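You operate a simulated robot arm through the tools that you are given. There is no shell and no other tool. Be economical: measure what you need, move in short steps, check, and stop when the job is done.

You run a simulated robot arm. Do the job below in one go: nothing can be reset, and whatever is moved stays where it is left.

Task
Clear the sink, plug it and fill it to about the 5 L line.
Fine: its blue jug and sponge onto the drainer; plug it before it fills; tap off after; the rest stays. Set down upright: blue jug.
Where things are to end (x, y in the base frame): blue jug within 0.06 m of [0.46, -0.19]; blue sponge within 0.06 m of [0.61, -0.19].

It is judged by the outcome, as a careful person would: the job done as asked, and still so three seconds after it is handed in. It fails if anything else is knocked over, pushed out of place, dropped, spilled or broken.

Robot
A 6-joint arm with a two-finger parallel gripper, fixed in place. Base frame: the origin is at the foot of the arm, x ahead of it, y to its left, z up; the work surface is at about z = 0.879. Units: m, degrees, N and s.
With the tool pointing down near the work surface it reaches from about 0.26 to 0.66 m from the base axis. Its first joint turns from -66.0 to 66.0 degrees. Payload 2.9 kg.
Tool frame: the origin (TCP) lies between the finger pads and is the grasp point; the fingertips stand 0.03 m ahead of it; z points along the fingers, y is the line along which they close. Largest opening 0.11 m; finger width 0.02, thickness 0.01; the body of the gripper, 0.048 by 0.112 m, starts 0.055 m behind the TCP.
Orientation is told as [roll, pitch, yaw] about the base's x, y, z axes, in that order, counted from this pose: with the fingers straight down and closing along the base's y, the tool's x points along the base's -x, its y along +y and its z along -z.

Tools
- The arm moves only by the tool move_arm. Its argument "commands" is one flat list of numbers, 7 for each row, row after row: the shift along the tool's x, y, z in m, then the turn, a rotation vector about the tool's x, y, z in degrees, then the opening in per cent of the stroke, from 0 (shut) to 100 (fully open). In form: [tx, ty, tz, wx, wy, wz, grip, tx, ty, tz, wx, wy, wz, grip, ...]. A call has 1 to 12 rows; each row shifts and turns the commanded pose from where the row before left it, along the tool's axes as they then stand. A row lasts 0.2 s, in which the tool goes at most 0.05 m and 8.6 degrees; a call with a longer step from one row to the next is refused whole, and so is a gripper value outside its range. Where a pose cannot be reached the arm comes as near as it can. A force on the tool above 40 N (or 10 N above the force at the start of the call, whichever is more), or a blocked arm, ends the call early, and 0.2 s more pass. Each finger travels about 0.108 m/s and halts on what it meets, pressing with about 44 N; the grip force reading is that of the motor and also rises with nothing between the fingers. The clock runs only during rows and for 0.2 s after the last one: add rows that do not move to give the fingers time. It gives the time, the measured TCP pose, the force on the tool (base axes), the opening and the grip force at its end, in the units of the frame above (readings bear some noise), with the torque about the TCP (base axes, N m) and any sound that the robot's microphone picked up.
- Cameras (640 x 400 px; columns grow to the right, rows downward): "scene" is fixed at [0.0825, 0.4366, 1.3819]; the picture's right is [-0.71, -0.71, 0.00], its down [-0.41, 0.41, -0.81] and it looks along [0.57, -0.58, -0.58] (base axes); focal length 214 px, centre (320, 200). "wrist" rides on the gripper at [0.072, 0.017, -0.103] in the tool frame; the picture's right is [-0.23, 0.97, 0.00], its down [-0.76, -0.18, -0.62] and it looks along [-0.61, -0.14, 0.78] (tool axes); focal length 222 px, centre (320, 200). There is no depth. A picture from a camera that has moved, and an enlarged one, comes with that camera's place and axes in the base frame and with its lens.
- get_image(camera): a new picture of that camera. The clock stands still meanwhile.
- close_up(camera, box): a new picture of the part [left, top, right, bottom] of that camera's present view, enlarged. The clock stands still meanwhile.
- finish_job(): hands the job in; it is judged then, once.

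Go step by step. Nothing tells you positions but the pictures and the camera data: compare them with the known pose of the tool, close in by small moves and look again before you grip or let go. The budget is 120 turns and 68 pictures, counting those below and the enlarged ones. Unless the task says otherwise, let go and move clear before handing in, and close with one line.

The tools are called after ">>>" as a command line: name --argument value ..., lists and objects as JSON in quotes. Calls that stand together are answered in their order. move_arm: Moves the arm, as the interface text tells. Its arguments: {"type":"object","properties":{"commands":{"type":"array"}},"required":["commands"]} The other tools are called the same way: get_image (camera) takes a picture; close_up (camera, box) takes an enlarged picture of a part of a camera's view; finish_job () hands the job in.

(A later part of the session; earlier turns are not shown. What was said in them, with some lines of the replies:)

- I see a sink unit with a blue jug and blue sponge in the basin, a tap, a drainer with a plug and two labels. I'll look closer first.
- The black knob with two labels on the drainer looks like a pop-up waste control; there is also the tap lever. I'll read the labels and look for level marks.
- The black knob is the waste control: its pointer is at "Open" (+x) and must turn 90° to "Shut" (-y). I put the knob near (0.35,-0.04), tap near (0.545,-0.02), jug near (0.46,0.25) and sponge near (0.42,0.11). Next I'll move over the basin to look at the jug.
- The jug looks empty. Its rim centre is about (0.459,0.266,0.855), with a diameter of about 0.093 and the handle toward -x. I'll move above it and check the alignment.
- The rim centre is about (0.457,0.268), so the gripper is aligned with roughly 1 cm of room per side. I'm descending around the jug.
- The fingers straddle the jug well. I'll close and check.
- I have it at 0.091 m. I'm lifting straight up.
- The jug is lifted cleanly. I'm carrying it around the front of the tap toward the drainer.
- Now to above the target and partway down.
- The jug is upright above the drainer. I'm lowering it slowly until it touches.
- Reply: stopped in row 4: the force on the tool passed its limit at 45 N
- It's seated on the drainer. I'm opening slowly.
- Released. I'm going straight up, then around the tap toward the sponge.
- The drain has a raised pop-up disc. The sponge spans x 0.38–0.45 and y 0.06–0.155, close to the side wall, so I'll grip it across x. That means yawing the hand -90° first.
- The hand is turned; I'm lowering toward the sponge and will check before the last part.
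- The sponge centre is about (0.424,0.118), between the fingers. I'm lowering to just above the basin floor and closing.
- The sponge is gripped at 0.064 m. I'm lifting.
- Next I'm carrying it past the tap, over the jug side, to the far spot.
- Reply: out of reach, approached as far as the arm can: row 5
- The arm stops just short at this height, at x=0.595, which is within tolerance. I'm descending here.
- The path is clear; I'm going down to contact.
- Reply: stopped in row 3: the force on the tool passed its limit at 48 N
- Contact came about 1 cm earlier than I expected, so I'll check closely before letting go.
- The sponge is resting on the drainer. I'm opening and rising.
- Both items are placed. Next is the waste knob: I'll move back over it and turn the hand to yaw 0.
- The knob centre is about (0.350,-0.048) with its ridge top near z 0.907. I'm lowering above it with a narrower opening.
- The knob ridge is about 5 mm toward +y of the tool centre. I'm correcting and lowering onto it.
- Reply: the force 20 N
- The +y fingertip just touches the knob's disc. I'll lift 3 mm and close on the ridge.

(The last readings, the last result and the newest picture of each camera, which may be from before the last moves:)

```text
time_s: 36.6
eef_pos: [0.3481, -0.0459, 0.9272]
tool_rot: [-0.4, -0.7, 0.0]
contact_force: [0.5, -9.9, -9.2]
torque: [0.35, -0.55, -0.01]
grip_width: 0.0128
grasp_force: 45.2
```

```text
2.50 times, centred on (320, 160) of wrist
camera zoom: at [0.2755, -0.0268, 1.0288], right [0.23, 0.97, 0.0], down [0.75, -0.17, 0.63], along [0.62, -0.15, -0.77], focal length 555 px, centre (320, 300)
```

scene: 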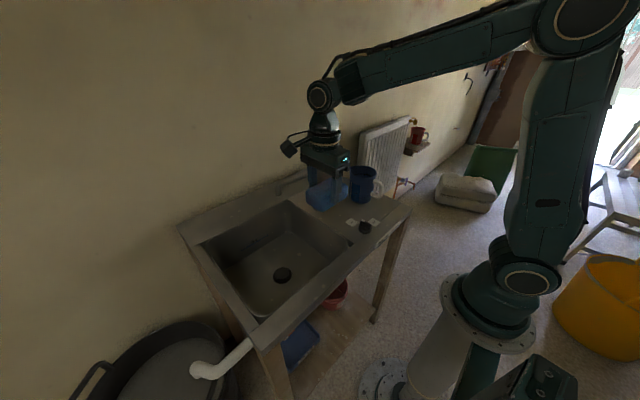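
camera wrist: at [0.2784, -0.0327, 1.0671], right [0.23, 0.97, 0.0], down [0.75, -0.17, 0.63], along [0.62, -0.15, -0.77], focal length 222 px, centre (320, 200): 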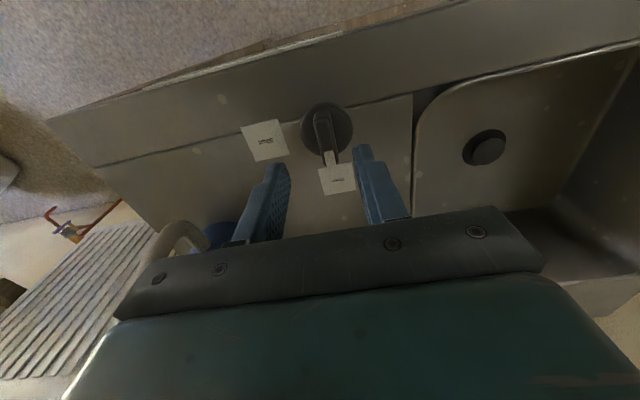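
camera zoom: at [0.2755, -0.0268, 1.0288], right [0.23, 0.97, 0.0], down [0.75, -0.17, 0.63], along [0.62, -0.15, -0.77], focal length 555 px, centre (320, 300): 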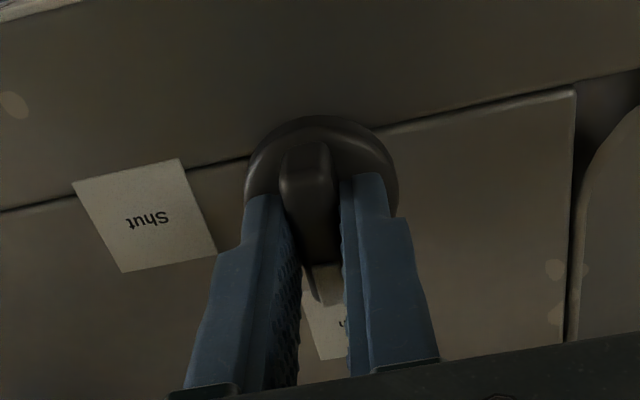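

The ridge is gripped at 12.8 mm. I'm turning it clockwise toward "Shut" in two stages.

>>> move_arm --commands '[0.002, -0.001, 0, 0, 0, 0, 5, 0, 0, 0, 0, 0, 6, 5, 0, 0, 0, 0, 0, 8, 5, 0, 0, 0, 0, 0, 8, 5, 0, 0, 0, 0, 0, 8, 5]'

>>> close_up --camera "scene" --box '[330, 190, 410, 245]'

```text
time_s: 37.8
eef_pos: [0.3472, -0.0449, 0.9273]
tool_rot: [0.1, -0.9, -29.9]
contact_force: [15.9, 12.9, -7.5]
torque: [-0.14, -0.5, 0.03]
grip_width: 0.0127
grasp_force: 45.0
```

```text
7.27 times, centred on (370, 218) of scene
camera zoom: at [0.0829, 0.4369, 1.3817], right [-0.71, -0.71, 0.0], down [-0.41, 0.41, -0.81], along [0.57, -0.58, -0.58], focal length 1560 px, centre (-44, 73)
```

zoom: 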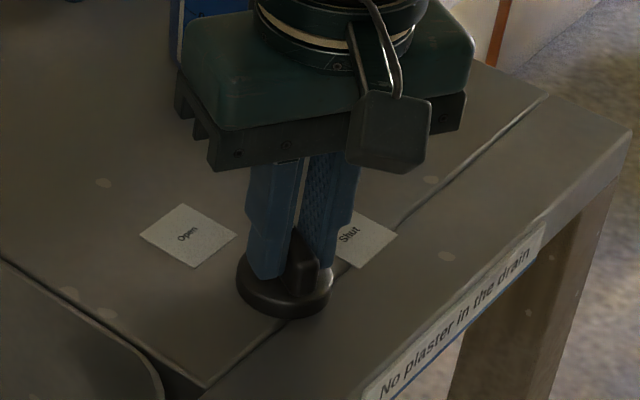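

The knob follows. I'll ease the side force slightly and carry on turning.

>>> move_arm --commands '[-0.001, 0.002, 0, 0, 0, 0, 5, 0, 0, 0, 0, 0, 8, 5, 0, 0, 0, 0, 0, 8, 5, 0, 0, 0, 0, 0, 8, 5, 0, 0, 0, 0, 0, 6, 5]'

```text
time_s: 39.0
eef_pos: [0.3497, -0.0437, 0.9268]
tool_rot: [0.4, -0.7, -60.2]
contact_force: [1.8, 5.8, 21.9]
torque: [-0.98, 0.07, 0.0]
grip_width: 0.0128
grasp_force: 44.5
```

>>> move_arm --commands '[0, 0, -0.001, 0, 0, 0, 5, 0, 0, 0, 0, 0, 8, 5, 0, 0, 0, 0, 0, 8, 5, 0, 0, 0, 0, 0, 8, 5, 0, 0, 0, 0, 0, 6, 5]'

>>> close_up --camera "scene" --box '[330, 190, 410, 245]'

>>> close_up --camera "scene" --box '[230, 230, 330, 310]'

```text
time_s: 40.2
eef_pos: [0.3504, -0.0439, 0.9261]
tool_rot: [0.7, -0.4, -90.2]
contact_force: [15.5, 2.8, -11.4]
torque: [-1.2, 0.48, 0.13]
grip_width: 0.0131
grasp_force: 45.0
```

```text
7.27 times, centred on (370, 218) of scene
camera zoom: at [0.083, 0.4367, 1.3818], right [-0.71, -0.71, 0.0], down [-0.41, 0.41, -0.81], along [0.57, -0.58, -0.58], focal length 1560 px, centre (-44, 73)
```

zoom: 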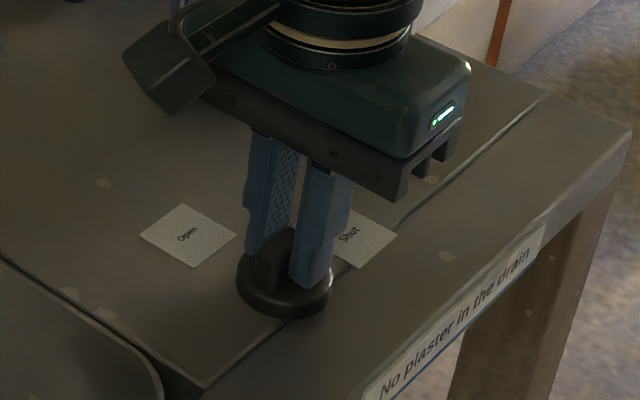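

```text
5.00 times, centred on (280, 270) of scene
camera zoom: at [0.083, 0.4367, 1.3818], right [-0.71, -0.71, 0.0], down [-0.41, 0.41, -0.81], along [0.57, -0.58, -0.58], focal length 1072 px, centre (520, -150)
```

zoom: 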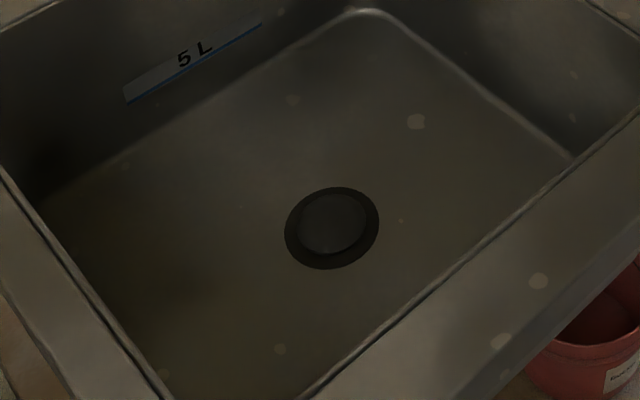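

The drain disc now looks seated. I'll release, rise and check the pointer.

>>> move_arm --commands '[0, 0, 0, 0, 0, 0, 20, 0, 0, 0, 0, 0, 0, 40, 0, 0, -0.02, 0, 0, 0, 40, 0, 0, -0.04, 0, 0, 0, 40, 0, 0, -0.045, 0, 0, 0, 40, 0, 0, -0.045, 0, 0, 0, 40, 0, 0, -0.03, 0, 0, 0, 40]'

>>> close_up --camera "scene" --box '[330, 190, 410, 245]'

>>> close_up --camera "scene" --box '[265, 140, 345, 190]'

```text
time_s: 41.8
eef_pos: [0.3479, -0.0422, 1.1082]
tool_rot: [0.6, -0.2, -90.2]
contact_force: [0.3, -0.4, -0.1]
torque: [-0.01, 0.0, -0.02]
grip_width: 0.0441
grasp_force: 0.0
```

```text
7.27 times, centred on (370, 218) of scene
camera zoom: at [0.0824, 0.4366, 1.3819], right [-0.71, -0.71, 0.0], down [-0.41, 0.41, -0.81], along [0.57, -0.58, -0.58], focal length 1560 px, centre (-44, 73)
```

zoom: 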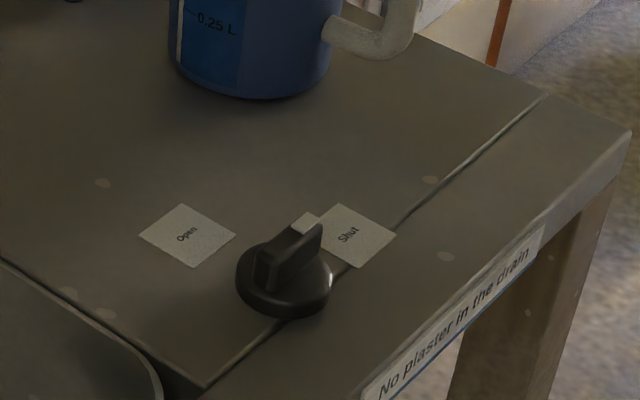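

```text
8.00 times, centred on (305, 165) of scene
camera zoom: at [0.0824, 0.4366, 1.3819], right [-0.71, -0.71, 0.0], down [-0.41, 0.41, -0.81], along [0.57, -0.58, -0.58], focal length 1716 px, centre (440, 480)
```

zoom: 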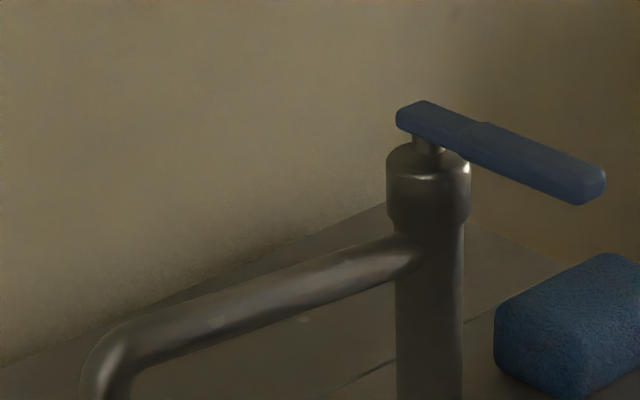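

The knob points to "Shut". Next is the tap lever, a bar pointing -x from the pivot near (0.545,-0.025) at z≈1.09. I'll go back to yaw 0 and view it from above.

>>> move_arm --commands '[0, 0, 0, 0, 0, -8.2, 40, 0, 0, 0, 0, 0, -8.2, 40, 0, 0, 0, 0, 0, -8.2, 40, 0, 0, 0, 0, 0, -8.2, 40, 0, 0, 0, 0, 0, -8.2, 40, 0, 0, 0, 0, 0, -8.2, 40, 0, 0, 0, 0, 0, -8.2, 40, 0, 0, 0, 0, 0, -8.2, 40, 0, 0, 0, 0, 0, -8.2, 40, 0, 0, 0, 0, 0, -8.2, 40, 0, 0, 0, 0, 0, -8.2, 40]'

>>> move_arm --commands '[0, 0, -0.045, 0, 0, 0, 40, 0, 0, -0.045, 0, 0, 0, 40, -0.04, 0.004, -0.01, 0, 0, 0, 40, -0.04, 0.004, 0, 0, 0, 0, 40, -0.04, 0.004, 0, 0, 0, 0, 40]'

>>> get_image --camera "wrist"

```text
time_s: 44.2
eef_pos: [0.3469, -0.0428, 1.108]
tool_rot: [-0.3, -0.6, 0.3]
contact_force: [-1.1, -0.6, 0.0]
torque: [-0.03, -0.04, -0.03]
grip_width: 0.044
grasp_force: 0.1
```

```text
time_s: 45.4
eef_pos: [0.4641, -0.0304, 1.2098]
tool_rot: [-0.2, -0.6, 0.2]
contact_force: [-0.4, -0.4, -0.4]
torque: [0.02, 0.02, -0.04]
grip_width: 0.0438
grasp_force: 0.0
```

```text
20 pictures are left
camera wrist: at [0.3909, -0.0121, 1.3117], right [0.22, 0.97, 0.0], down [0.76, -0.17, 0.63], along [0.62, -0.14, -0.77], focal length 222 px, centre (320, 200)
```

wrist: 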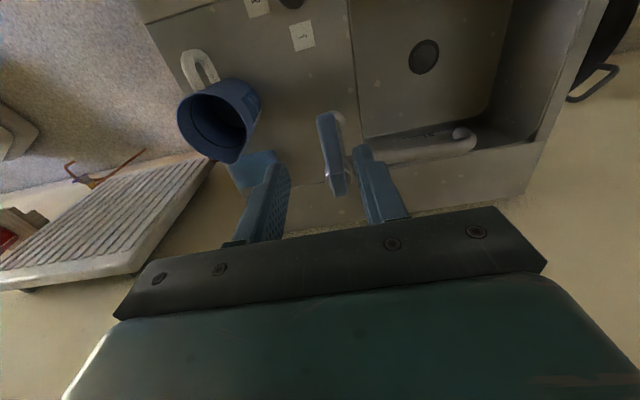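

The lever runs along y≈-0.021 from x 0.466 to 0.56. I'll straddle its free end with open fingers.

>>> move_arm --commands '[-0.021, 0.009, 0.02, 0, 0, 0, 45, 0, 0, 0.035, 0, 0, 0, 45, 0, 0, 0.03, 0, 0, 0, 45, 0, 0, 0.01, 0, 0, 0, 45]'

>>> close_up --camera "scene" --box '[280, 125, 360, 180]'

>>> close_up --camera "wrist" --box '[220, 80, 420, 240]'

```text
time_s: 46.4
eef_pos: [0.4881, -0.0226, 1.1127]
tool_rot: [-0.3, -0.7, 0.1]
contact_force: [-1.0, -0.2, -0.4]
torque: [-0.03, -0.01, -0.01]
grip_width: 0.0499
grasp_force: 0.1
```

```text
7.27 times, centred on (320, 152) of scene
camera zoom: at [0.0825, 0.4366, 1.3819], right [-0.71, -0.71, 0.0], down [-0.41, 0.41, -0.81], along [0.57, -0.58, -0.58], focal length 1560 px, centre (320, 546)
```

zoom: 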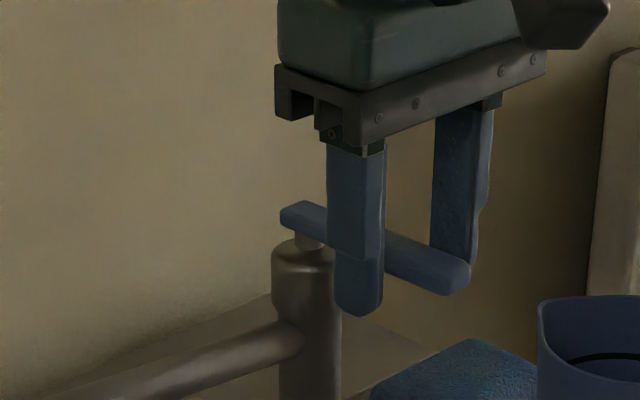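

```text
2.50 times, centred on (320, 160) of wrist
camera zoom: at [0.4144, -0.0044, 1.2152], right [0.23, 0.97, 0.0], down [0.75, -0.17, 0.63], along [0.62, -0.15, -0.77], focal length 555 px, centre (320, 300)
```

zoom: 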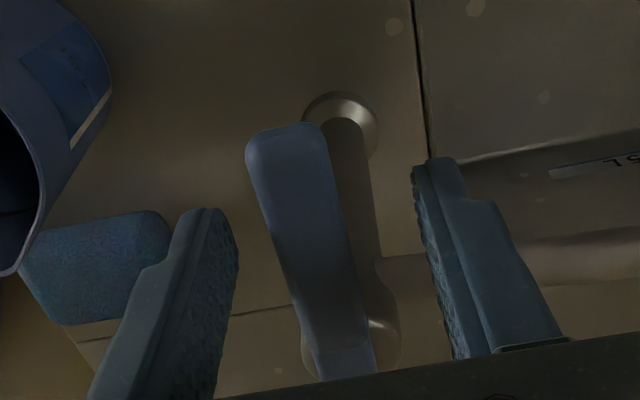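

The lever sits between the fingers. I'll narrow the gap, go a bit lower and nudge gently toward +y to feel which way it turns.

>>> move_arm --commands '[0, 0, 0.006, 0, 0, 0, 32, 0, 0, 0, 0, 0, 0, 28, 0, 0.005, 0, 0, 0, 0, 28, 0, 0.004, 0, 0, 0, 0, 28, 0, 0.003, 0, 0, 0, 0, 28]'

```text
time_s: 47.6
eef_pos: [0.489, -0.0129, 1.1075]
tool_rot: [-0.5, -0.6, -0.2]
contact_force: [0.5, -26.3, -7.1]
torque: [-0.17, -0.3, -0.1]
grip_width: 0.0438
grasp_force: 12.4
```

The lever resists +y. I'll back off to centre, grip the lever itself and try the other direction.

>>> move_arm --commands '[0, -0.01, 0, 0, 0, 0, 28, 0, 0, 0, 0, 0, 0, 28, 0, 0, 0, 0, 0, 0, 20, 0, 0, 0, 0, 0, 0, 5, 0, 0, 0, 0, 0, 0, 5]'

>>> close_up --camera "wrist" --box '[220, 80, 420, 240]'

```text
time_s: 48.8
eef_pos: [0.4885, -0.0224, 1.1085]
tool_rot: [-0.4, -0.7, -0.3]
contact_force: [-1.4, -34.2, -1.0]
torque: [-0.42, 0.02, -0.1]
grip_width: 0.0223
grasp_force: 17.0
```

```text
2.50 times, centred on (320, 160) of wrist
camera zoom: at [0.4151, -0.0042, 1.2104], right [0.23, 0.97, 0.0], down [0.75, -0.18, 0.63], along [0.62, -0.15, -0.77], focal length 555 px, centre (320, 300)
```

zoom: 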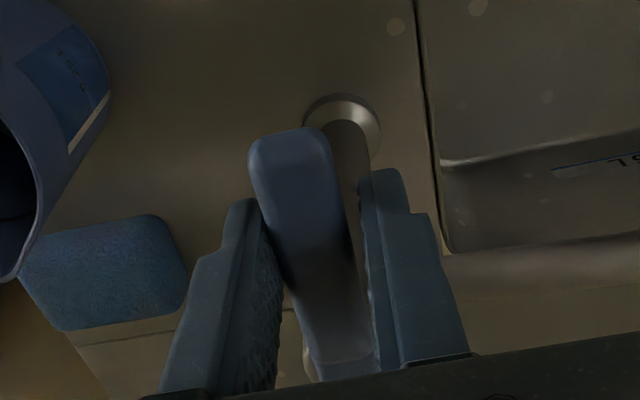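

Only the -y finger touches, and the lever sits firmly against +y. I'll shift to -y to centre the grip.

>>> move_arm --commands '[0, -0.004, 0, 0, 0, 0, 5, 0, 0, 0, 0, 0, 0, 5, 0, 0, 0, 0, 0, 0, 5]'

```text
time_s: 49.6
eef_pos: [0.4886, -0.0242, 1.1082]
tool_rot: [-0.4, -0.8, -0.1]
contact_force: [5.8, -25.0, -2.5]
torque: [-0.06, -0.02, -0.42]
grip_width: 0.0181
grasp_force: 45.3
```

Gripped at 18 mm. Now a gentle 16° arc toward -y about the pivot.

>>> move_arm --commands '[0, -0.002, 0, 0, 0, 0, 5, 0, -0.004, 0, 0, 0, -4, 5, 0, -0.004, 0, 0, 0, -4, 5, 0, -0.004, 0, 0, 0, -4, 5, 0, -0.004, 0, 0, 0, -4, 5]'

```text
time_s: 50.8
eef_pos: [0.4903, -0.0419, 1.1081]
tool_rot: [-0.6, -0.6, 16.2]
contact_force: [6.3, -11.9, 5.2]
torque: [0.13, 0.04, -0.89]
grip_width: 0.0182
grasp_force: 44.9
```

>>> close_up --camera "scene" --box '[255, 125, 375, 275]'

```text
2.67 times, centred on (315, 200) of scene
camera zoom: at [0.0826, 0.4362, 1.382], right [-0.71, -0.71, 0.0], down [-0.41, 0.41, -0.81], along [0.57, -0.58, -0.58], focal length 572 px, centre (333, 200)
```

zoom: 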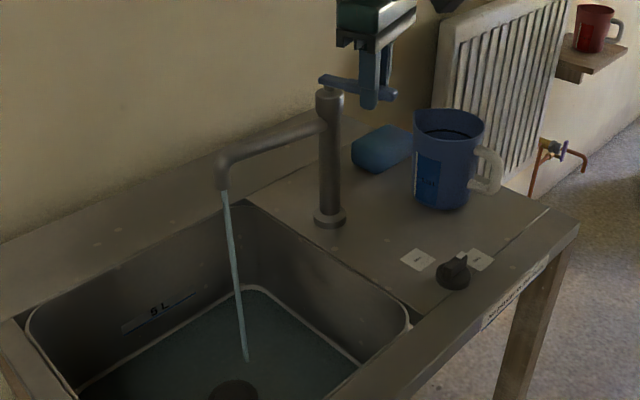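

Water is running at a modest rate. I'll hold the lever and watch the level in steps.

>>> move_arm --commands '[0, 0, 0, 0, 0, 0, 5, 0, 0, 0, 0, 0, 0, 5, 0, 0, 0, 0, 0, 0, 5, 0, 0, 0, 0, 0, 0, 5, 0, 0, 0, 0, 0, 0, 5, 0, 0, 0, 0, 0, 0, 5, 0, 0, 0, 0, 0, 0, 5, 0, 0, 0, 0, 0, 0, 5, 0, 0, 0, 0, 0, 0, 5, 0, 0, 0, 0, 0, 0, 5]'

>>> close_up --camera "scene" --box '[225, 200, 335, 275]'

```text
time_s: 53.0
eef_pos: [0.49, -0.0412, 1.1074]
tool_rot: [-0.5, -0.6, 16.1]
contact_force: [11.0, -11.0, 12.4]
torque: [0.17, -0.16, -0.78]
grip_width: 0.0185
grasp_force: 44.9
```

```text
5.33 times, centred on (280, 238) of scene
camera zoom: at [0.0826, 0.4362, 1.382], right [-0.71, -0.71, 0.0], down [-0.41, 0.41, -0.81], along [0.57, -0.58, -0.58], focal length 1144 px, centre (533, 0)
```

zoom: 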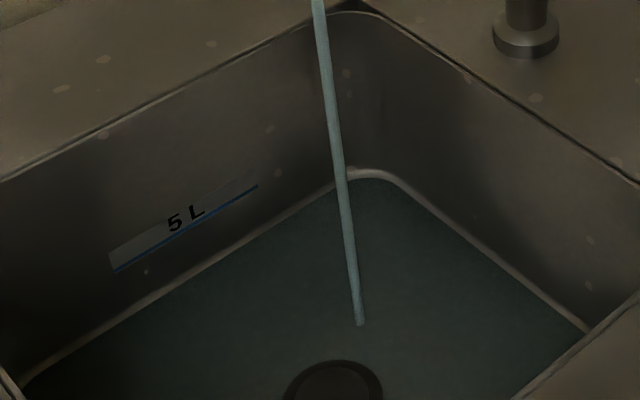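

The level is still shallow; I'll wait about 5 s more.

>>> move_arm --commands '[0, 0, 0, 0, 0, 0, 5, 0, 0, 0, 0, 0, 0, 5, 0, 0, 0, 0, 0, 0, 5, 0, 0, 0, 0, 0, 0, 5, 0, 0, 0, 0, 0, 0, 5, 0, 0, 0, 0, 0, 0, 5, 0, 0, 0, 0, 0, 0, 5, 0, 0, 0, 0, 0, 0, 5, 0, 0, 0, 0, 0, 0, 5, 0, 0, 0, 0, 0, 0, 5, 0, 0, 0, 0, 0, 0, 5, 0, 0, 0, 0, 0, 0, 5]'

>>> move_arm --commands '[0, 0, 0, 0, 0, 0, 5, 0, 0, 0, 0, 0, 0, 5, 0, 0, 0, 0, 0, 0, 5, 0, 0, 0, 0, 0, 0, 5, 0, 0, 0, 0, 0, 0, 5, 0, 0, 0, 0, 0, 0, 5, 0, 0, 0, 0, 0, 0, 5, 0, 0, 0, 0, 0, 0, 5, 0, 0, 0, 0, 0, 0, 5, 0, 0, 0, 0, 0, 0, 5, 0, 0, 0, 0, 0, 0, 5, 0, 0, 0, 0, 0, 0, 5]'

>>> close_up --camera "scene" --box '[225, 200, 335, 275]'

```text
time_s: 55.6
eef_pos: [0.4901, -0.0421, 1.1083]
tool_rot: [-0.5, -0.6, 16.1]
contact_force: [10.3, -10.7, 12.6]
torque: [0.15, -0.11, -0.82]
grip_width: 0.0183
grasp_force: 45.1
```

```text
time_s: 58.2
eef_pos: [0.4906, -0.0408, 1.1082]
tool_rot: [-0.4, -0.6, 16.1]
contact_force: [11.5, -11.3, 11.5]
torque: [0.14, -0.13, -0.78]
grip_width: 0.0183
grasp_force: 44.9
```

```text
5.33 times, centred on (280, 238) of scene
camera zoom: at [0.0826, 0.4362, 1.382], right [-0.71, -0.71, 0.0], down [-0.41, 0.41, -0.81], along [0.57, -0.58, -0.58], focal length 1144 px, centre (533, 0)
```

zoom: 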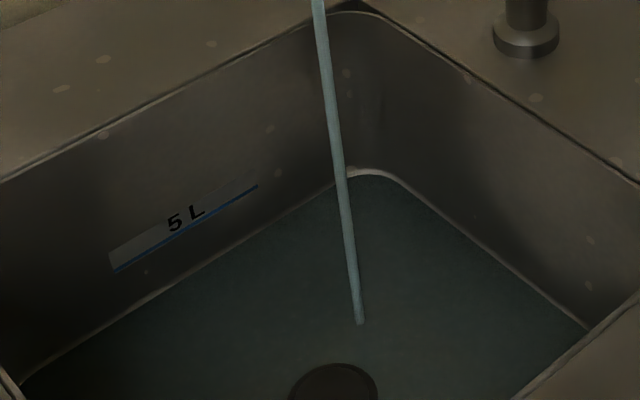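

The flow is slow, so I'll open the lever another ~16° and keep watching.

>>> move_arm --commands '[0, -0.004, 0, 0, 0, -4, 5, 0, -0.004, 0, 0, 0, -4, 5, 0, -0.004, 0, 0, 0, -4, 5, 0, -0.004, 0, 0, 0, -4, 5, 0, 0, 0, 0, 0, 0, 5, 0, 0, 0, 0, 0, 0, 5, 0, 0, 0, 0, 0, 0, 5, 0, 0, 0, 0, 0, 0, 5, 0, 0, 0, 0, 0, 0, 5, 0, 0, 0, 0, 0, 0, 5, 0, 0, 0, 0, 0, 0, 5, 0, 0, 0, 0, 0, 0, 5]'

>>> move_arm --commands '[0, 0, 0, 0, 0, 0, 5, 0, 0, 0, 0, 0, 0, 5, 0, 0, 0, 0, 0, 0, 5, 0, 0, 0, 0, 0, 0, 5, 0, 0, 0, 0, 0, 0, 5, 0, 0, 0, 0, 0, 0, 5, 0, 0, 0, 0, 0, 0, 5, 0, 0, 0, 0, 0, 0, 5, 0, 0, 0, 0, 0, 0, 5, 0, 0, 0, 0, 0, 0, 5, 0, 0, 0, 0, 0, 0, 5, 0, 0, 0, 0, 0, 0, 5]'

>>> close_up --camera "scene" --box '[225, 200, 335, 275]'

```text
time_s: 60.8
eef_pos: [0.4964, -0.0562, 1.1078]
tool_rot: [-0.6, -0.5, 32.1]
contact_force: [16.5, -7.8, 5.3]
torque: [0.24, -0.12, -0.92]
grip_width: 0.0189
grasp_force: 45.2
```

```text
time_s: 63.4
eef_pos: [0.4966, -0.0561, 1.1074]
tool_rot: [-0.7, -0.4, 32.2]
contact_force: [14.9, -7.5, 2.8]
torque: [0.21, -0.05, -0.92]
grip_width: 0.0188
grasp_force: 44.9
```

```text
5.33 times, centred on (280, 238) of scene
camera zoom: at [0.0829, 0.4363, 1.3819], right [-0.71, -0.71, 0.0], down [-0.41, 0.41, -0.81], along [0.57, -0.58, -0.58], focal length 1144 px, centre (533, 0)
```

zoom: 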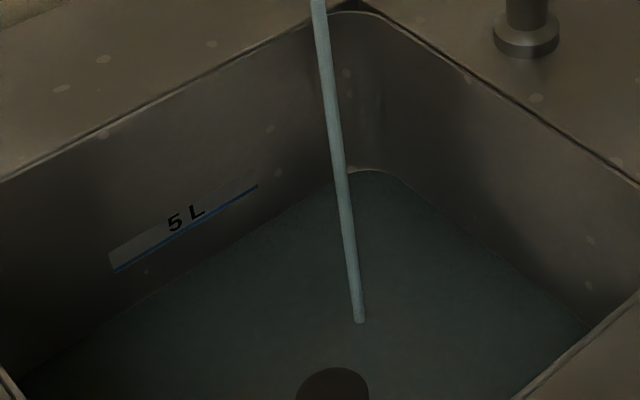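

The level is rising steadily but is still well below the line. I'll wait longer.

>>> move_arm --commands '[0, 0, 0, 0, 0, 0, 5, 0, 0, 0, 0, 0, 0, 5, 0, 0, 0, 0, 0, 0, 5, 0, 0, 0, 0, 0, 0, 5, 0, 0, 0, 0, 0, 0, 5, 0, 0, 0, 0, 0, 0, 5, 0, 0, 0, 0, 0, 0, 5, 0, 0, 0, 0, 0, 0, 5, 0, 0, 0, 0, 0, 0, 5, 0, 0, 0, 0, 0, 0, 5, 0, 0, 0, 0, 0, 0, 5, 0, 0, 0, 0, 0, 0, 5]'

>>> move_arm --commands '[0, 0, 0, 0, 0, 0, 5, 0, 0, 0, 0, 0, 0, 5, 0, 0, 0, 0, 0, 0, 5, 0, 0, 0, 0, 0, 0, 5, 0, 0, 0, 0, 0, 0, 5, 0, 0, 0, 0, 0, 0, 5, 0, 0, 0, 0, 0, 0, 5, 0, 0, 0, 0, 0, 0, 5, 0, 0, 0, 0, 0, 0, 5, 0, 0, 0, 0, 0, 0, 5, 0, 0, 0, 0, 0, 0, 5, 0, 0, 0, 0, 0, 0, 5]'

>>> move_arm --commands '[0, 0, 0, 0, 0, 0, 5, 0, 0, 0, 0, 0, 0, 5, 0, 0, 0, 0, 0, 0, 5, 0, 0, 0, 0, 0, 0, 5, 0, 0, 0, 0, 0, 0, 5, 0, 0, 0, 0, 0, 0, 5, 0, 0, 0, 0, 0, 0, 5, 0, 0, 0, 0, 0, 0, 5, 0, 0, 0, 0, 0, 0, 5, 0, 0, 0, 0, 0, 0, 5, 0, 0, 0, 0, 0, 0, 5, 0, 0, 0, 0, 0, 0, 5]'

>>> move_arm --commands '[0, 0, 0, 0, 0, 0, 5, 0, 0, 0, 0, 0, 0, 5, 0, 0, 0, 0, 0, 0, 5, 0, 0, 0, 0, 0, 0, 5, 0, 0, 0, 0, 0, 0, 5, 0, 0, 0, 0, 0, 0, 5, 0, 0, 0, 0, 0, 0, 5, 0, 0, 0, 0, 0, 0, 5, 0, 0, 0, 0, 0, 0, 5, 0, 0, 0, 0, 0, 0, 5, 0, 0, 0, 0, 0, 0, 5, 0, 0, 0, 0, 0, 0, 5]'

>>> close_up --camera "scene" --box '[225, 200, 335, 275]'

```text
time_s: 66.0
eef_pos: [0.4949, -0.0564, 1.108]
tool_rot: [-0.7, -0.4, 32.1]
contact_force: [14.5, -8.6, 1.4]
torque: [0.25, -0.1, -0.93]
grip_width: 0.0188
grasp_force: 44.7
```

```text
time_s: 68.6
eef_pos: [0.4954, -0.0566, 1.1085]
tool_rot: [-0.6, -0.4, 32.1]
contact_force: [13.1, -8.6, -0.2]
torque: [0.21, -0.06, -0.92]
grip_width: 0.0183
grasp_force: 45.2
```

```text
time_s: 71.2
eef_pos: [0.4969, -0.0565, 1.1086]
tool_rot: [-0.8, -0.3, 32.1]
contact_force: [13.5, -9.0, -1.4]
torque: [0.23, -0.02, -0.89]
grip_width: 0.0188
grasp_force: 44.9
```

```text
time_s: 73.8
eef_pos: [0.4961, -0.0565, 1.1078]
tool_rot: [-0.7, -0.5, 32.0]
contact_force: [12.4, -9.6, -0.2]
torque: [0.19, -0.01, -0.95]
grip_width: 0.0187
grasp_force: 45.5
```

```text
5.33 times, centred on (280, 238) of scene
camera zoom: at [0.0829, 0.4363, 1.3819], right [-0.71, -0.71, 0.0], down [-0.41, 0.41, -0.81], along [0.57, -0.58, -0.58], focal length 1144 px, centre (533, 0)
```

zoom: 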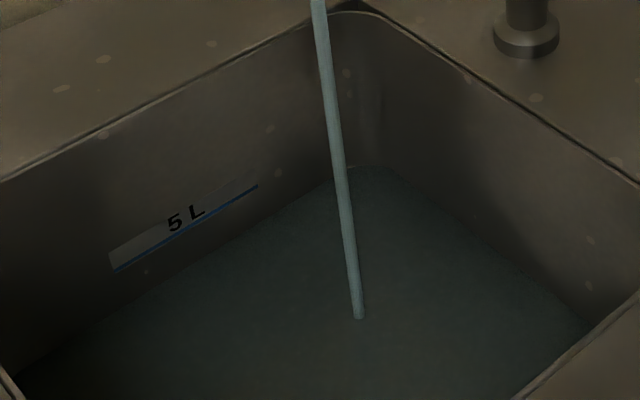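

The fill is slow (about 0.04 L/s). I'll open the lever further, to about 64°.

>>> move_arm --commands '[0, -0.004, 0, 0, 0, -4, 5, 0, -0.004, 0, 0, 0, -4, 5, 0, -0.004, 0, 0, 0, -4, 5, 0, -0.004, 0, 0, 0, -4, 5, 0, -0.004, 0, 0, 0, -4, 5, 0, -0.004, 0, 0, 0, -4, 5, 0, -0.004, 0, 0, 0, -4, 5, 0, -0.004, 0, 0, 0, -4, 5, 0, 0, 0, 0, 0, 0, 5, 0, 0, 0, 0, 0, 0, 5, 0, 0, 0, 0, 0, 0, 5, 0, 0, 0, 0, 0, 0, 5]'

>>> move_arm --commands '[0, 0, 0, 0, 0, 0, 5, 0, 0, 0, 0, 0, 0, 5, 0, 0, 0, 0, 0, 0, 5, 0, 0, 0, 0, 0, 0, 5, 0, 0, 0, 0, 0, 0, 5, 0, 0, 0, 0, 0, 0, 5, 0, 0, 0, 0, 0, 0, 5, 0, 0, 0, 0, 0, 0, 5, 0, 0, 0, 0, 0, 0, 5, 0, 0, 0, 0, 0, 0, 5, 0, 0, 0, 0, 0, 0, 5, 0, 0, 0, 0, 0, 0, 5]'

>>> move_arm --commands '[0, 0, 0, 0, 0, 0, 5, 0, 0, 0, 0, 0, 0, 5, 0, 0, 0, 0, 0, 0, 5, 0, 0, 0, 0, 0, 0, 5, 0, 0, 0, 0, 0, 0, 5, 0, 0, 0, 0, 0, 0, 5, 0, 0, 0, 0, 0, 0, 5, 0, 0, 0, 0, 0, 0, 5, 0, 0, 0, 0, 0, 0, 5, 0, 0, 0, 0, 0, 0, 5, 0, 0, 0, 0, 0, 0, 5, 0, 0, 0, 0, 0, 0, 5]'

>>> close_up --camera "scene" --box '[225, 200, 335, 275]'

```text
time_s: 76.4
eef_pos: [0.5178, -0.0786, 1.1076]
tool_rot: [-0.8, 0.0, 64.0]
contact_force: [6.6, -23.0, 4.0]
torque: [-0.13, 0.2, -1.04]
grip_width: 0.0196
grasp_force: 45.2
```

```text
time_s: 79.0
eef_pos: [0.5179, -0.08, 1.1081]
tool_rot: [-0.7, 0.0, 64.0]
contact_force: [6.4, -21.4, 5.4]
torque: [-0.1, 0.21, -1.02]
grip_width: 0.0194
grasp_force: 45.2
```

```text
time_s: 81.6
eef_pos: [0.5182, -0.079, 1.1078]
tool_rot: [-0.8, 0.1, 63.9]
contact_force: [7.6, -20.7, 4.6]
torque: [-0.08, 0.24, -1.02]
grip_width: 0.0196
grasp_force: 44.9
```

```text
5.33 times, centred on (280, 238) of scene
camera zoom: at [0.0826, 0.4359, 1.3821], right [-0.71, -0.71, 0.0], down [-0.41, 0.41, -0.81], along [0.57, -0.58, -0.58], focal length 1144 px, centre (533, 0)
```

zoom: 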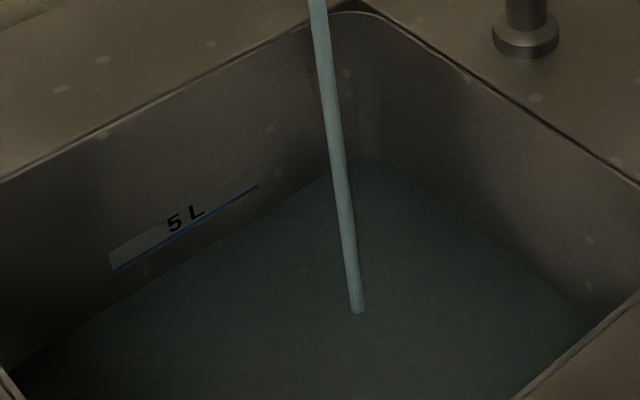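

The rate roughly doubled. The mark is still about 25 px above the water, so I'll wait about 13 s.

>>> move_arm --commands '[0, 0, 0, 0, 0, 0, 5, 0, 0, 0, 0, 0, 0, 5, 0, 0, 0, 0, 0, 0, 5, 0, 0, 0, 0, 0, 0, 5, 0, 0, 0, 0, 0, 0, 5, 0, 0, 0, 0, 0, 0, 5, 0, 0, 0, 0, 0, 0, 5, 0, 0, 0, 0, 0, 0, 5, 0, 0, 0, 0, 0, 0, 5, 0, 0, 0, 0, 0, 0, 5, 0, 0, 0, 0, 0, 0, 5, 0, 0, 0, 0, 0, 0, 5]'

>>> move_arm --commands '[0, 0, 0, 0, 0, 0, 5, 0, 0, 0, 0, 0, 0, 5, 0, 0, 0, 0, 0, 0, 5, 0, 0, 0, 0, 0, 0, 5, 0, 0, 0, 0, 0, 0, 5, 0, 0, 0, 0, 0, 0, 5, 0, 0, 0, 0, 0, 0, 5, 0, 0, 0, 0, 0, 0, 5, 0, 0, 0, 0, 0, 0, 5, 0, 0, 0, 0, 0, 0, 5, 0, 0, 0, 0, 0, 0, 5, 0, 0, 0, 0, 0, 0, 5]'

>>> move_arm --commands '[0, 0, 0, 0, 0, 0, 5, 0, 0, 0, 0, 0, 0, 5, 0, 0, 0, 0, 0, 0, 5, 0, 0, 0, 0, 0, 0, 5, 0, 0, 0, 0, 0, 0, 5, 0, 0, 0, 0, 0, 0, 5, 0, 0, 0, 0, 0, 0, 5, 0, 0, 0, 0, 0, 0, 5, 0, 0, 0, 0, 0, 0, 5, 0, 0, 0, 0, 0, 0, 5, 0, 0, 0, 0, 0, 0, 5, 0, 0, 0, 0, 0, 0, 5]'

>>> move_arm --commands '[0, 0, 0, 0, 0, 0, 5, 0, 0, 0, 0, 0, 0, 5, 0, 0, 0, 0, 0, 0, 5, 0, 0, 0, 0, 0, 0, 5, 0, 0, 0, 0, 0, 0, 5, 0, 0, 0, 0, 0, 0, 5, 0, 0, 0, 0, 0, 0, 5, 0, 0, 0, 0, 0, 0, 5, 0, 0, 0, 0, 0, 0, 5, 0, 0, 0, 0, 0, 0, 5, 0, 0, 0, 0, 0, 0, 5, 0, 0, 0, 0, 0, 0, 5]'

>>> close_up --camera "scene" --box '[225, 200, 305, 255]'

```text
time_s: 84.2
eef_pos: [0.5173, -0.0783, 1.1084]
tool_rot: [-0.7, 0.0, 64.0]
contact_force: [8.2, -20.2, 3.6]
torque: [-0.09, 0.24, -1.0]
grip_width: 0.02
grasp_force: 45.5
```

```text
time_s: 86.8
eef_pos: [0.5192, -0.0795, 1.1071]
tool_rot: [-0.7, -0.1, 64.0]
contact_force: [8.0, -18.9, 2.4]
torque: [-0.1, 0.21, -0.98]
grip_width: 0.0197
grasp_force: 45.3
```

```text
time_s: 89.4
eef_pos: [0.518, -0.0782, 1.1079]
tool_rot: [-0.7, 0.0, 64.1]
contact_force: [8.1, -17.9, 0.6]
torque: [-0.05, 0.23, -1.02]
grip_width: 0.0196
grasp_force: 45.0
```

```text
time_s: 92.0
eef_pos: [0.5184, -0.077, 1.1083]
tool_rot: [-0.7, -0.1, 64.2]
contact_force: [8.1, -17.9, 0.0]
torque: [-0.05, 0.23, -0.99]
grip_width: 0.0196
grasp_force: 44.9
```

```text
7.27 times, centred on (265, 228) of scene
camera zoom: at [0.0828, 0.436, 1.382], right [-0.71, -0.71, 0.0], down [-0.41, 0.41, -0.81], along [0.57, -0.58, -0.58], focal length 1560 px, centre (720, 0)
```

zoom: 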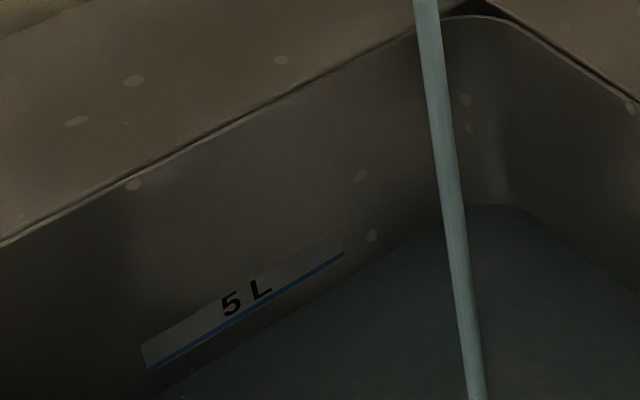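

About 3.6 px (original scale) remain at 0.155 px/s, so roughly 23 s. I'll wait 15 s, then look again.

>>> move_arm --commands '[0, 0, 0, 0, 0, 0, 5, 0, 0, 0, 0, 0, 0, 5, 0, 0, 0, 0, 0, 0, 5, 0, 0, 0, 0, 0, 0, 5, 0, 0, 0, 0, 0, 0, 5, 0, 0, 0, 0, 0, 0, 5, 0, 0, 0, 0, 0, 0, 5, 0, 0, 0, 0, 0, 0, 5, 0, 0, 0, 0, 0, 0, 5, 0, 0, 0, 0, 0, 0, 5, 0, 0, 0, 0, 0, 0, 5, 0, 0, 0, 0, 0, 0, 5]'

>>> move_arm --commands '[0, 0, 0, 0, 0, 0, 5, 0, 0, 0, 0, 0, 0, 5, 0, 0, 0, 0, 0, 0, 5, 0, 0, 0, 0, 0, 0, 5, 0, 0, 0, 0, 0, 0, 5, 0, 0, 0, 0, 0, 0, 5, 0, 0, 0, 0, 0, 0, 5, 0, 0, 0, 0, 0, 0, 5, 0, 0, 0, 0, 0, 0, 5, 0, 0, 0, 0, 0, 0, 5, 0, 0, 0, 0, 0, 0, 5, 0, 0, 0, 0, 0, 0, 5]'

>>> move_arm --commands '[0, 0, 0, 0, 0, 0, 5, 0, 0, 0, 0, 0, 0, 5, 0, 0, 0, 0, 0, 0, 5, 0, 0, 0, 0, 0, 0, 5, 0, 0, 0, 0, 0, 0, 5, 0, 0, 0, 0, 0, 0, 5, 0, 0, 0, 0, 0, 0, 5, 0, 0, 0, 0, 0, 0, 5, 0, 0, 0, 0, 0, 0, 5, 0, 0, 0, 0, 0, 0, 5, 0, 0, 0, 0, 0, 0, 5, 0, 0, 0, 0, 0, 0, 5]'

>>> move_arm --commands '[0, 0, 0, 0, 0, 0, 5, 0, 0, 0, 0, 0, 0, 5, 0, 0, 0, 0, 0, 0, 5, 0, 0, 0, 0, 0, 0, 5, 0, 0, 0, 0, 0, 0, 5, 0, 0, 0, 0, 0, 0, 5, 0, 0, 0, 0, 0, 0, 5, 0, 0, 0, 0, 0, 0, 5, 0, 0, 0, 0, 0, 0, 5, 0, 0, 0, 0, 0, 0, 5, 0, 0, 0, 0, 0, 0, 5, 0, 0, 0, 0, 0, 0, 5]'

>>> move_arm --commands '[0, 0, 0, 0, 0, 0, 5, 0, 0, 0, 0, 0, 0, 5, 0, 0, 0, 0, 0, 0, 5, 0, 0, 0, 0, 0, 0, 5, 0, 0, 0, 0, 0, 0, 5, 0, 0, 0, 0, 0, 0, 5, 0, 0, 0, 0, 0, 0, 5, 0, 0, 0, 0, 0, 0, 5, 0, 0, 0, 0, 0, 0, 5, 0, 0, 0, 0, 0, 0, 5, 0, 0, 0, 0, 0, 0, 5, 0, 0, 0, 0, 0, 0, 5]'

>>> close_up --camera "scene" --box '[225, 200, 305, 255]'

```text
time_s: 94.6
eef_pos: [0.52, -0.0786, 1.1078]
tool_rot: [-0.7, 0.0, 64.1]
contact_force: [9.7, -15.3, -0.7]
torque: [-0.06, 0.2, -0.99]
grip_width: 0.0199
grasp_force: 45.0
```

```text
time_s: 97.2
eef_pos: [0.5184, -0.0788, 1.1063]
tool_rot: [-0.7, 0.0, 64.1]
contact_force: [11.1, -14.0, -0.2]
torque: [-0.01, 0.19, -1.02]
grip_width: 0.0197
grasp_force: 45.4
```

```text
time_s: 99.8
eef_pos: [0.5188, -0.0795, 1.1073]
tool_rot: [-0.8, 0.0, 64.1]
contact_force: [11.0, -12.2, -0.3]
torque: [0.02, 0.16, -1.01]
grip_width: 0.0199
grasp_force: 44.6
```

```text
time_s: 102.4
eef_pos: [0.5198, -0.0791, 1.1072]
tool_rot: [-0.7, 0.0, 64.2]
contact_force: [11.8, -10.1, 0.3]
torque: [0.04, 0.16, -0.97]
grip_width: 0.0197
grasp_force: 44.9
```

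```text
time_s: 105.0
eef_pos: [0.5197, -0.0786, 1.108]
tool_rot: [-0.8, 0.0, 64.0]
contact_force: [12.5, -11.5, -0.3]
torque: [0.05, 0.17, -1.01]
grip_width: 0.0197
grasp_force: 45.2
```

```text
7.27 times, centred on (265, 228) of scene
camera zoom: at [0.0829, 0.4363, 1.3819], right [-0.71, -0.71, 0.0], down [-0.41, 0.41, -0.81], along [0.57, -0.58, -0.58], focal length 1560 px, centre (720, 0)
```

zoom: 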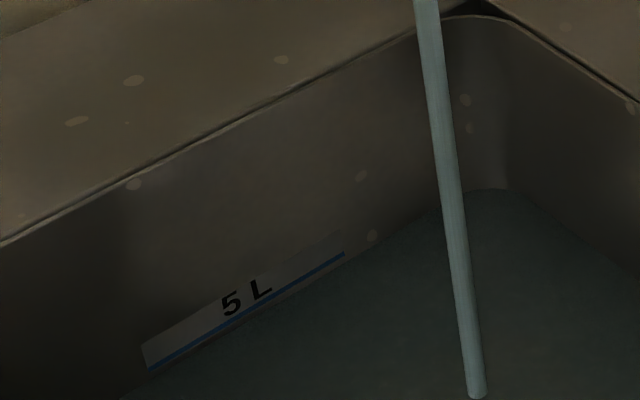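

The water is about 6 s below the blue line. I'll wait about 4.5 s, then close the lever along the reversed arc.

>>> move_arm --commands '[0, 0, 0, 0, 0, 0, 5, 0, 0, 0, 0, 0, 0, 5, 0, 0, 0, 0, 0, 0, 5, 0, 0, 0, 0, 0, 0, 5, 0, 0, 0, 0, 0, 0, 5, 0, 0, 0, 0, 0, 0, 5, 0, 0, 0, 0, 0, 0, 5, 0, 0, 0, 0, 0, 0, 5, 0, 0, 0, 0, 0, 0, 5, 0, 0, 0, 0, 0, 0, 5, 0, 0, 0, 0, 0, 0, 5, 0, 0, 0, 0, 0, 0, 5]'

>>> move_arm --commands '[0, 0, 0, 0, 0, 0, 5, 0, 0, 0, 0, 0, 0, 5, 0, 0, 0, 0, 0, 0, 5, 0, 0, 0, 0, 0, 0, 5, 0, 0, 0, 0, 0, 0, 5, 0, 0, 0, 0, 0, 0, 5, 0, 0, 0, 0, 0, 0, 5, 0, 0, 0, 0, 0, 0, 5]'

>>> move_arm --commands '[0, 0, 0, 0, 0, 4, 5, 0, 0.008, 0, 0, 0, 8, 5, 0, 0.008, 0, 0, 0, 8, 5, 0, 0.008, 0, 0, 0, 8, 5, 0, 0.008, 0, 0, 0, 8, 5, 0, 0.008, 0, 0, 0, 8, 5, 0, 0.008, 0, 0, 0, 8, 5, 0, 0.008, 0, 0, 0, 8, 5, 0, 0.008, 0, 0, 0, 4, 5, 0, 0.002, 0, 0, 0, 0, 5]'

>>> close_up --camera "scene" --box '[225, 130, 345, 255]'

```text
time_s: 107.6
eef_pos: [0.5198, -0.0778, 1.1078]
tool_rot: [-0.7, 0.0, 64.1]
contact_force: [12.3, -8.1, -0.7]
torque: [0.1, 0.15, -0.99]
grip_width: 0.0196
grasp_force: 45.2
```

```text
time_s: 109.4
eef_pos: [0.5194, -0.0782, 1.1076]
tool_rot: [-0.7, 0.0, 64.1]
contact_force: [13.3, -8.7, -0.3]
torque: [0.05, 0.16, -0.98]
grip_width: 0.0197
grasp_force: 44.7
```

```text
time_s: 111.6
eef_pos: [0.4871, -0.024, 1.1076]
tool_rot: [-0.3, -0.9, -0.2]
contact_force: [23.1, 2.8, 1.1]
torque: [0.41, -0.31, 0.33]
grip_width: 0.0183
grasp_force: 45.4
```

```text
3.20 times, centred on (285, 192) of scene
camera zoom: at [0.0832, 0.4367, 1.3818], right [-0.71, -0.71, 0.0], down [-0.41, 0.41, -0.81], along [0.57, -0.58, -0.58], focal length 686 px, centre (432, 224)
```

zoom: 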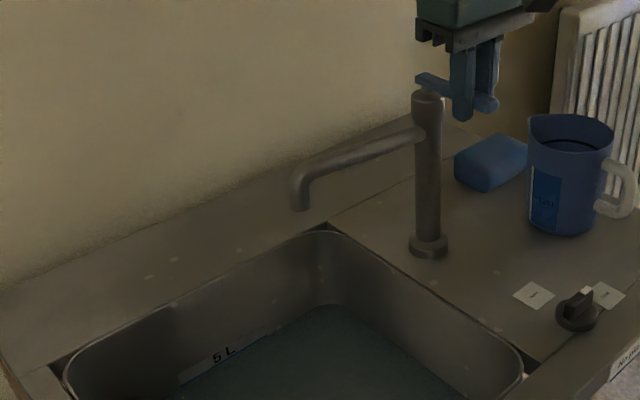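

The stream has stopped. I'll push slightly more toward closed, then check the level closely.

>>> move_arm --commands '[0, 0.002, 0, 0, 0, 2, 5, 0, 0, 0, 0, 0, 0, 5]'

>>> close_up --camera "scene" --box '[225, 200, 305, 255]'

```text
time_s: 112.2
eef_pos: [0.487, -0.0247, 1.1068]
tool_rot: [-0.4, -0.8, -2.2]
contact_force: [14.7, -17.0, 3.5]
torque: [0.12, -0.79, 0.9]
grip_width: 0.0186
grasp_force: 45.0
```

```text
7.27 times, centred on (265, 228) of scene
camera zoom: at [0.0829, 0.436, 1.382], right [-0.71, -0.71, 0.0], down [-0.41, 0.41, -0.81], along [0.57, -0.58, -0.58], focal length 1560 px, centre (720, 0)
```

zoom: 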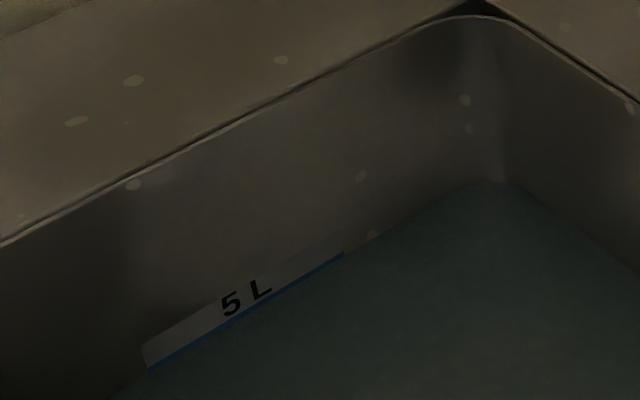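

The level is right at the 5 L line. I'll release the lever, rise clear and back off.

>>> move_arm --commands '[0, 0, 0, 0, 0, 0, 20, 0, 0, 0, 0, 0, 0, 45, 0, 0, 0, 0, 0, 0, 45, 0, 0, -0.02, 0, 0, 0, 45, 0, 0, -0.04, 0, 0, 0, 45, 0, 0, -0.04, 0, 0, 0, 45, 0.04, 0, 0, 0, 0, 0, 45, 0.04, 0, 0, 0, 0, 0, 45, 0, 0, 0, 0, 0, 0, 45, 0, 0, 0, 0, 0, 0, 45]'

>>> get_image --camera "scene"

>>> close_up --camera "scene" --box '[225, 130, 385, 255]'

```text
time_s: 114.4
eef_pos: [0.4057, -0.0187, 1.206]
tool_rot: [-0.2, -0.7, -1.8]
contact_force: [0.8, -0.7, 0.0]
torque: [0.0, 0.01, -0.01]
grip_width: 0.0494
grasp_force: 0.0
```

```text
6 pictures are left
```

scene: 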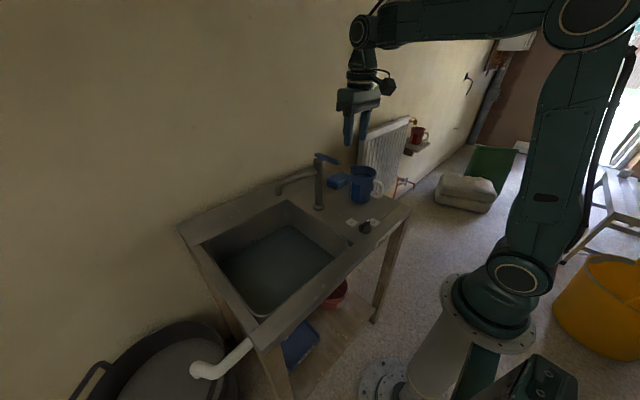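

```text
3.20 times, centred on (305, 192) of scene
camera zoom: at [0.0825, 0.4366, 1.3819], right [-0.71, -0.71, 0.0], down [-0.41, 0.41, -0.81], along [0.57, -0.58, -0.58], focal length 686 px, centre (368, 224)
```

zoom: 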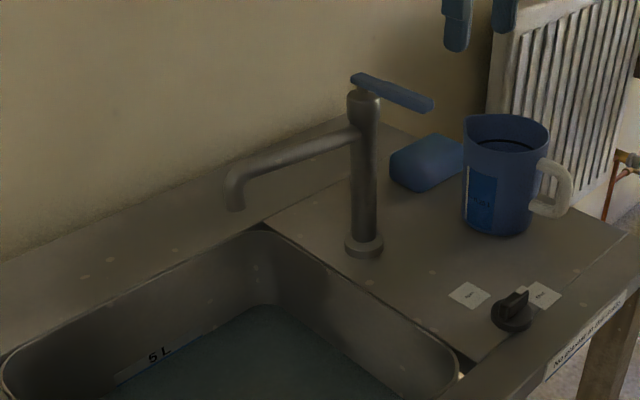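

Everything is in place, the tap is off and the arm is clear. One last check that the level holds.

>>> move_arm --commands '[0, 0, 0, 0, 0, 0, 45, 0, 0, 0, 0, 0, 0, 45, 0, 0, 0, 0, 0, 0, 45, 0, 0, 0, 0, 0, 0, 45, 0, 0, 0, 0, 0, 0, 45, 0, 0, 0, 0, 0, 0, 45, 0, 0, 0, 0, 0, 0, 45, 0, 0, 0, 0, 0, 0, 45, 0, 0, 0, 0, 0, 0, 45, 0, 0, 0, 0, 0, 0, 45]'

>>> close_up --camera "scene" --box '[225, 200, 305, 255]'

```text
time_s: 116.6
eef_pos: [0.4063, -0.019, 1.206]
tool_rot: [-0.3, -0.7, -1.7]
contact_force: [-0.3, -0.9, -0.8]
torque: [0.02, 0.01, 0.01]
grip_width: 0.0495
grasp_force: 0.0
```

```text
7.27 times, centred on (265, 228) of scene
camera zoom: at [0.0825, 0.4366, 1.3819], right [-0.71, -0.71, 0.0], down [-0.41, 0.41, -0.81], along [0.57, -0.58, -0.58], focal length 1560 px, centre (720, 0)
```

zoom: 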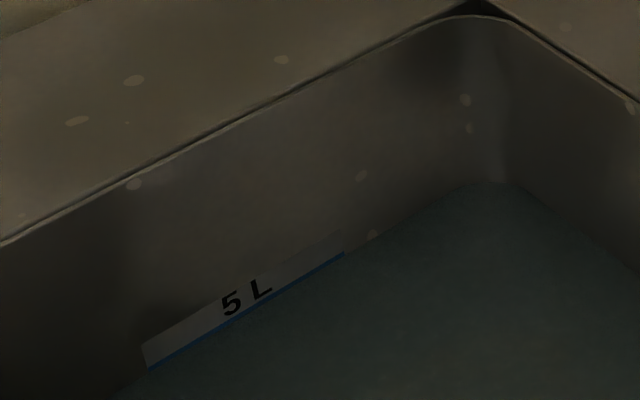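

The level holds at the 5 L line, so I'm handing in.

>>> finish_job

```text
The job is handed in.
```

The jug (upright) and sponge are on the drainer at their spots, the waste is shut, the sink is filled to the 5 L line, and the tap is off.
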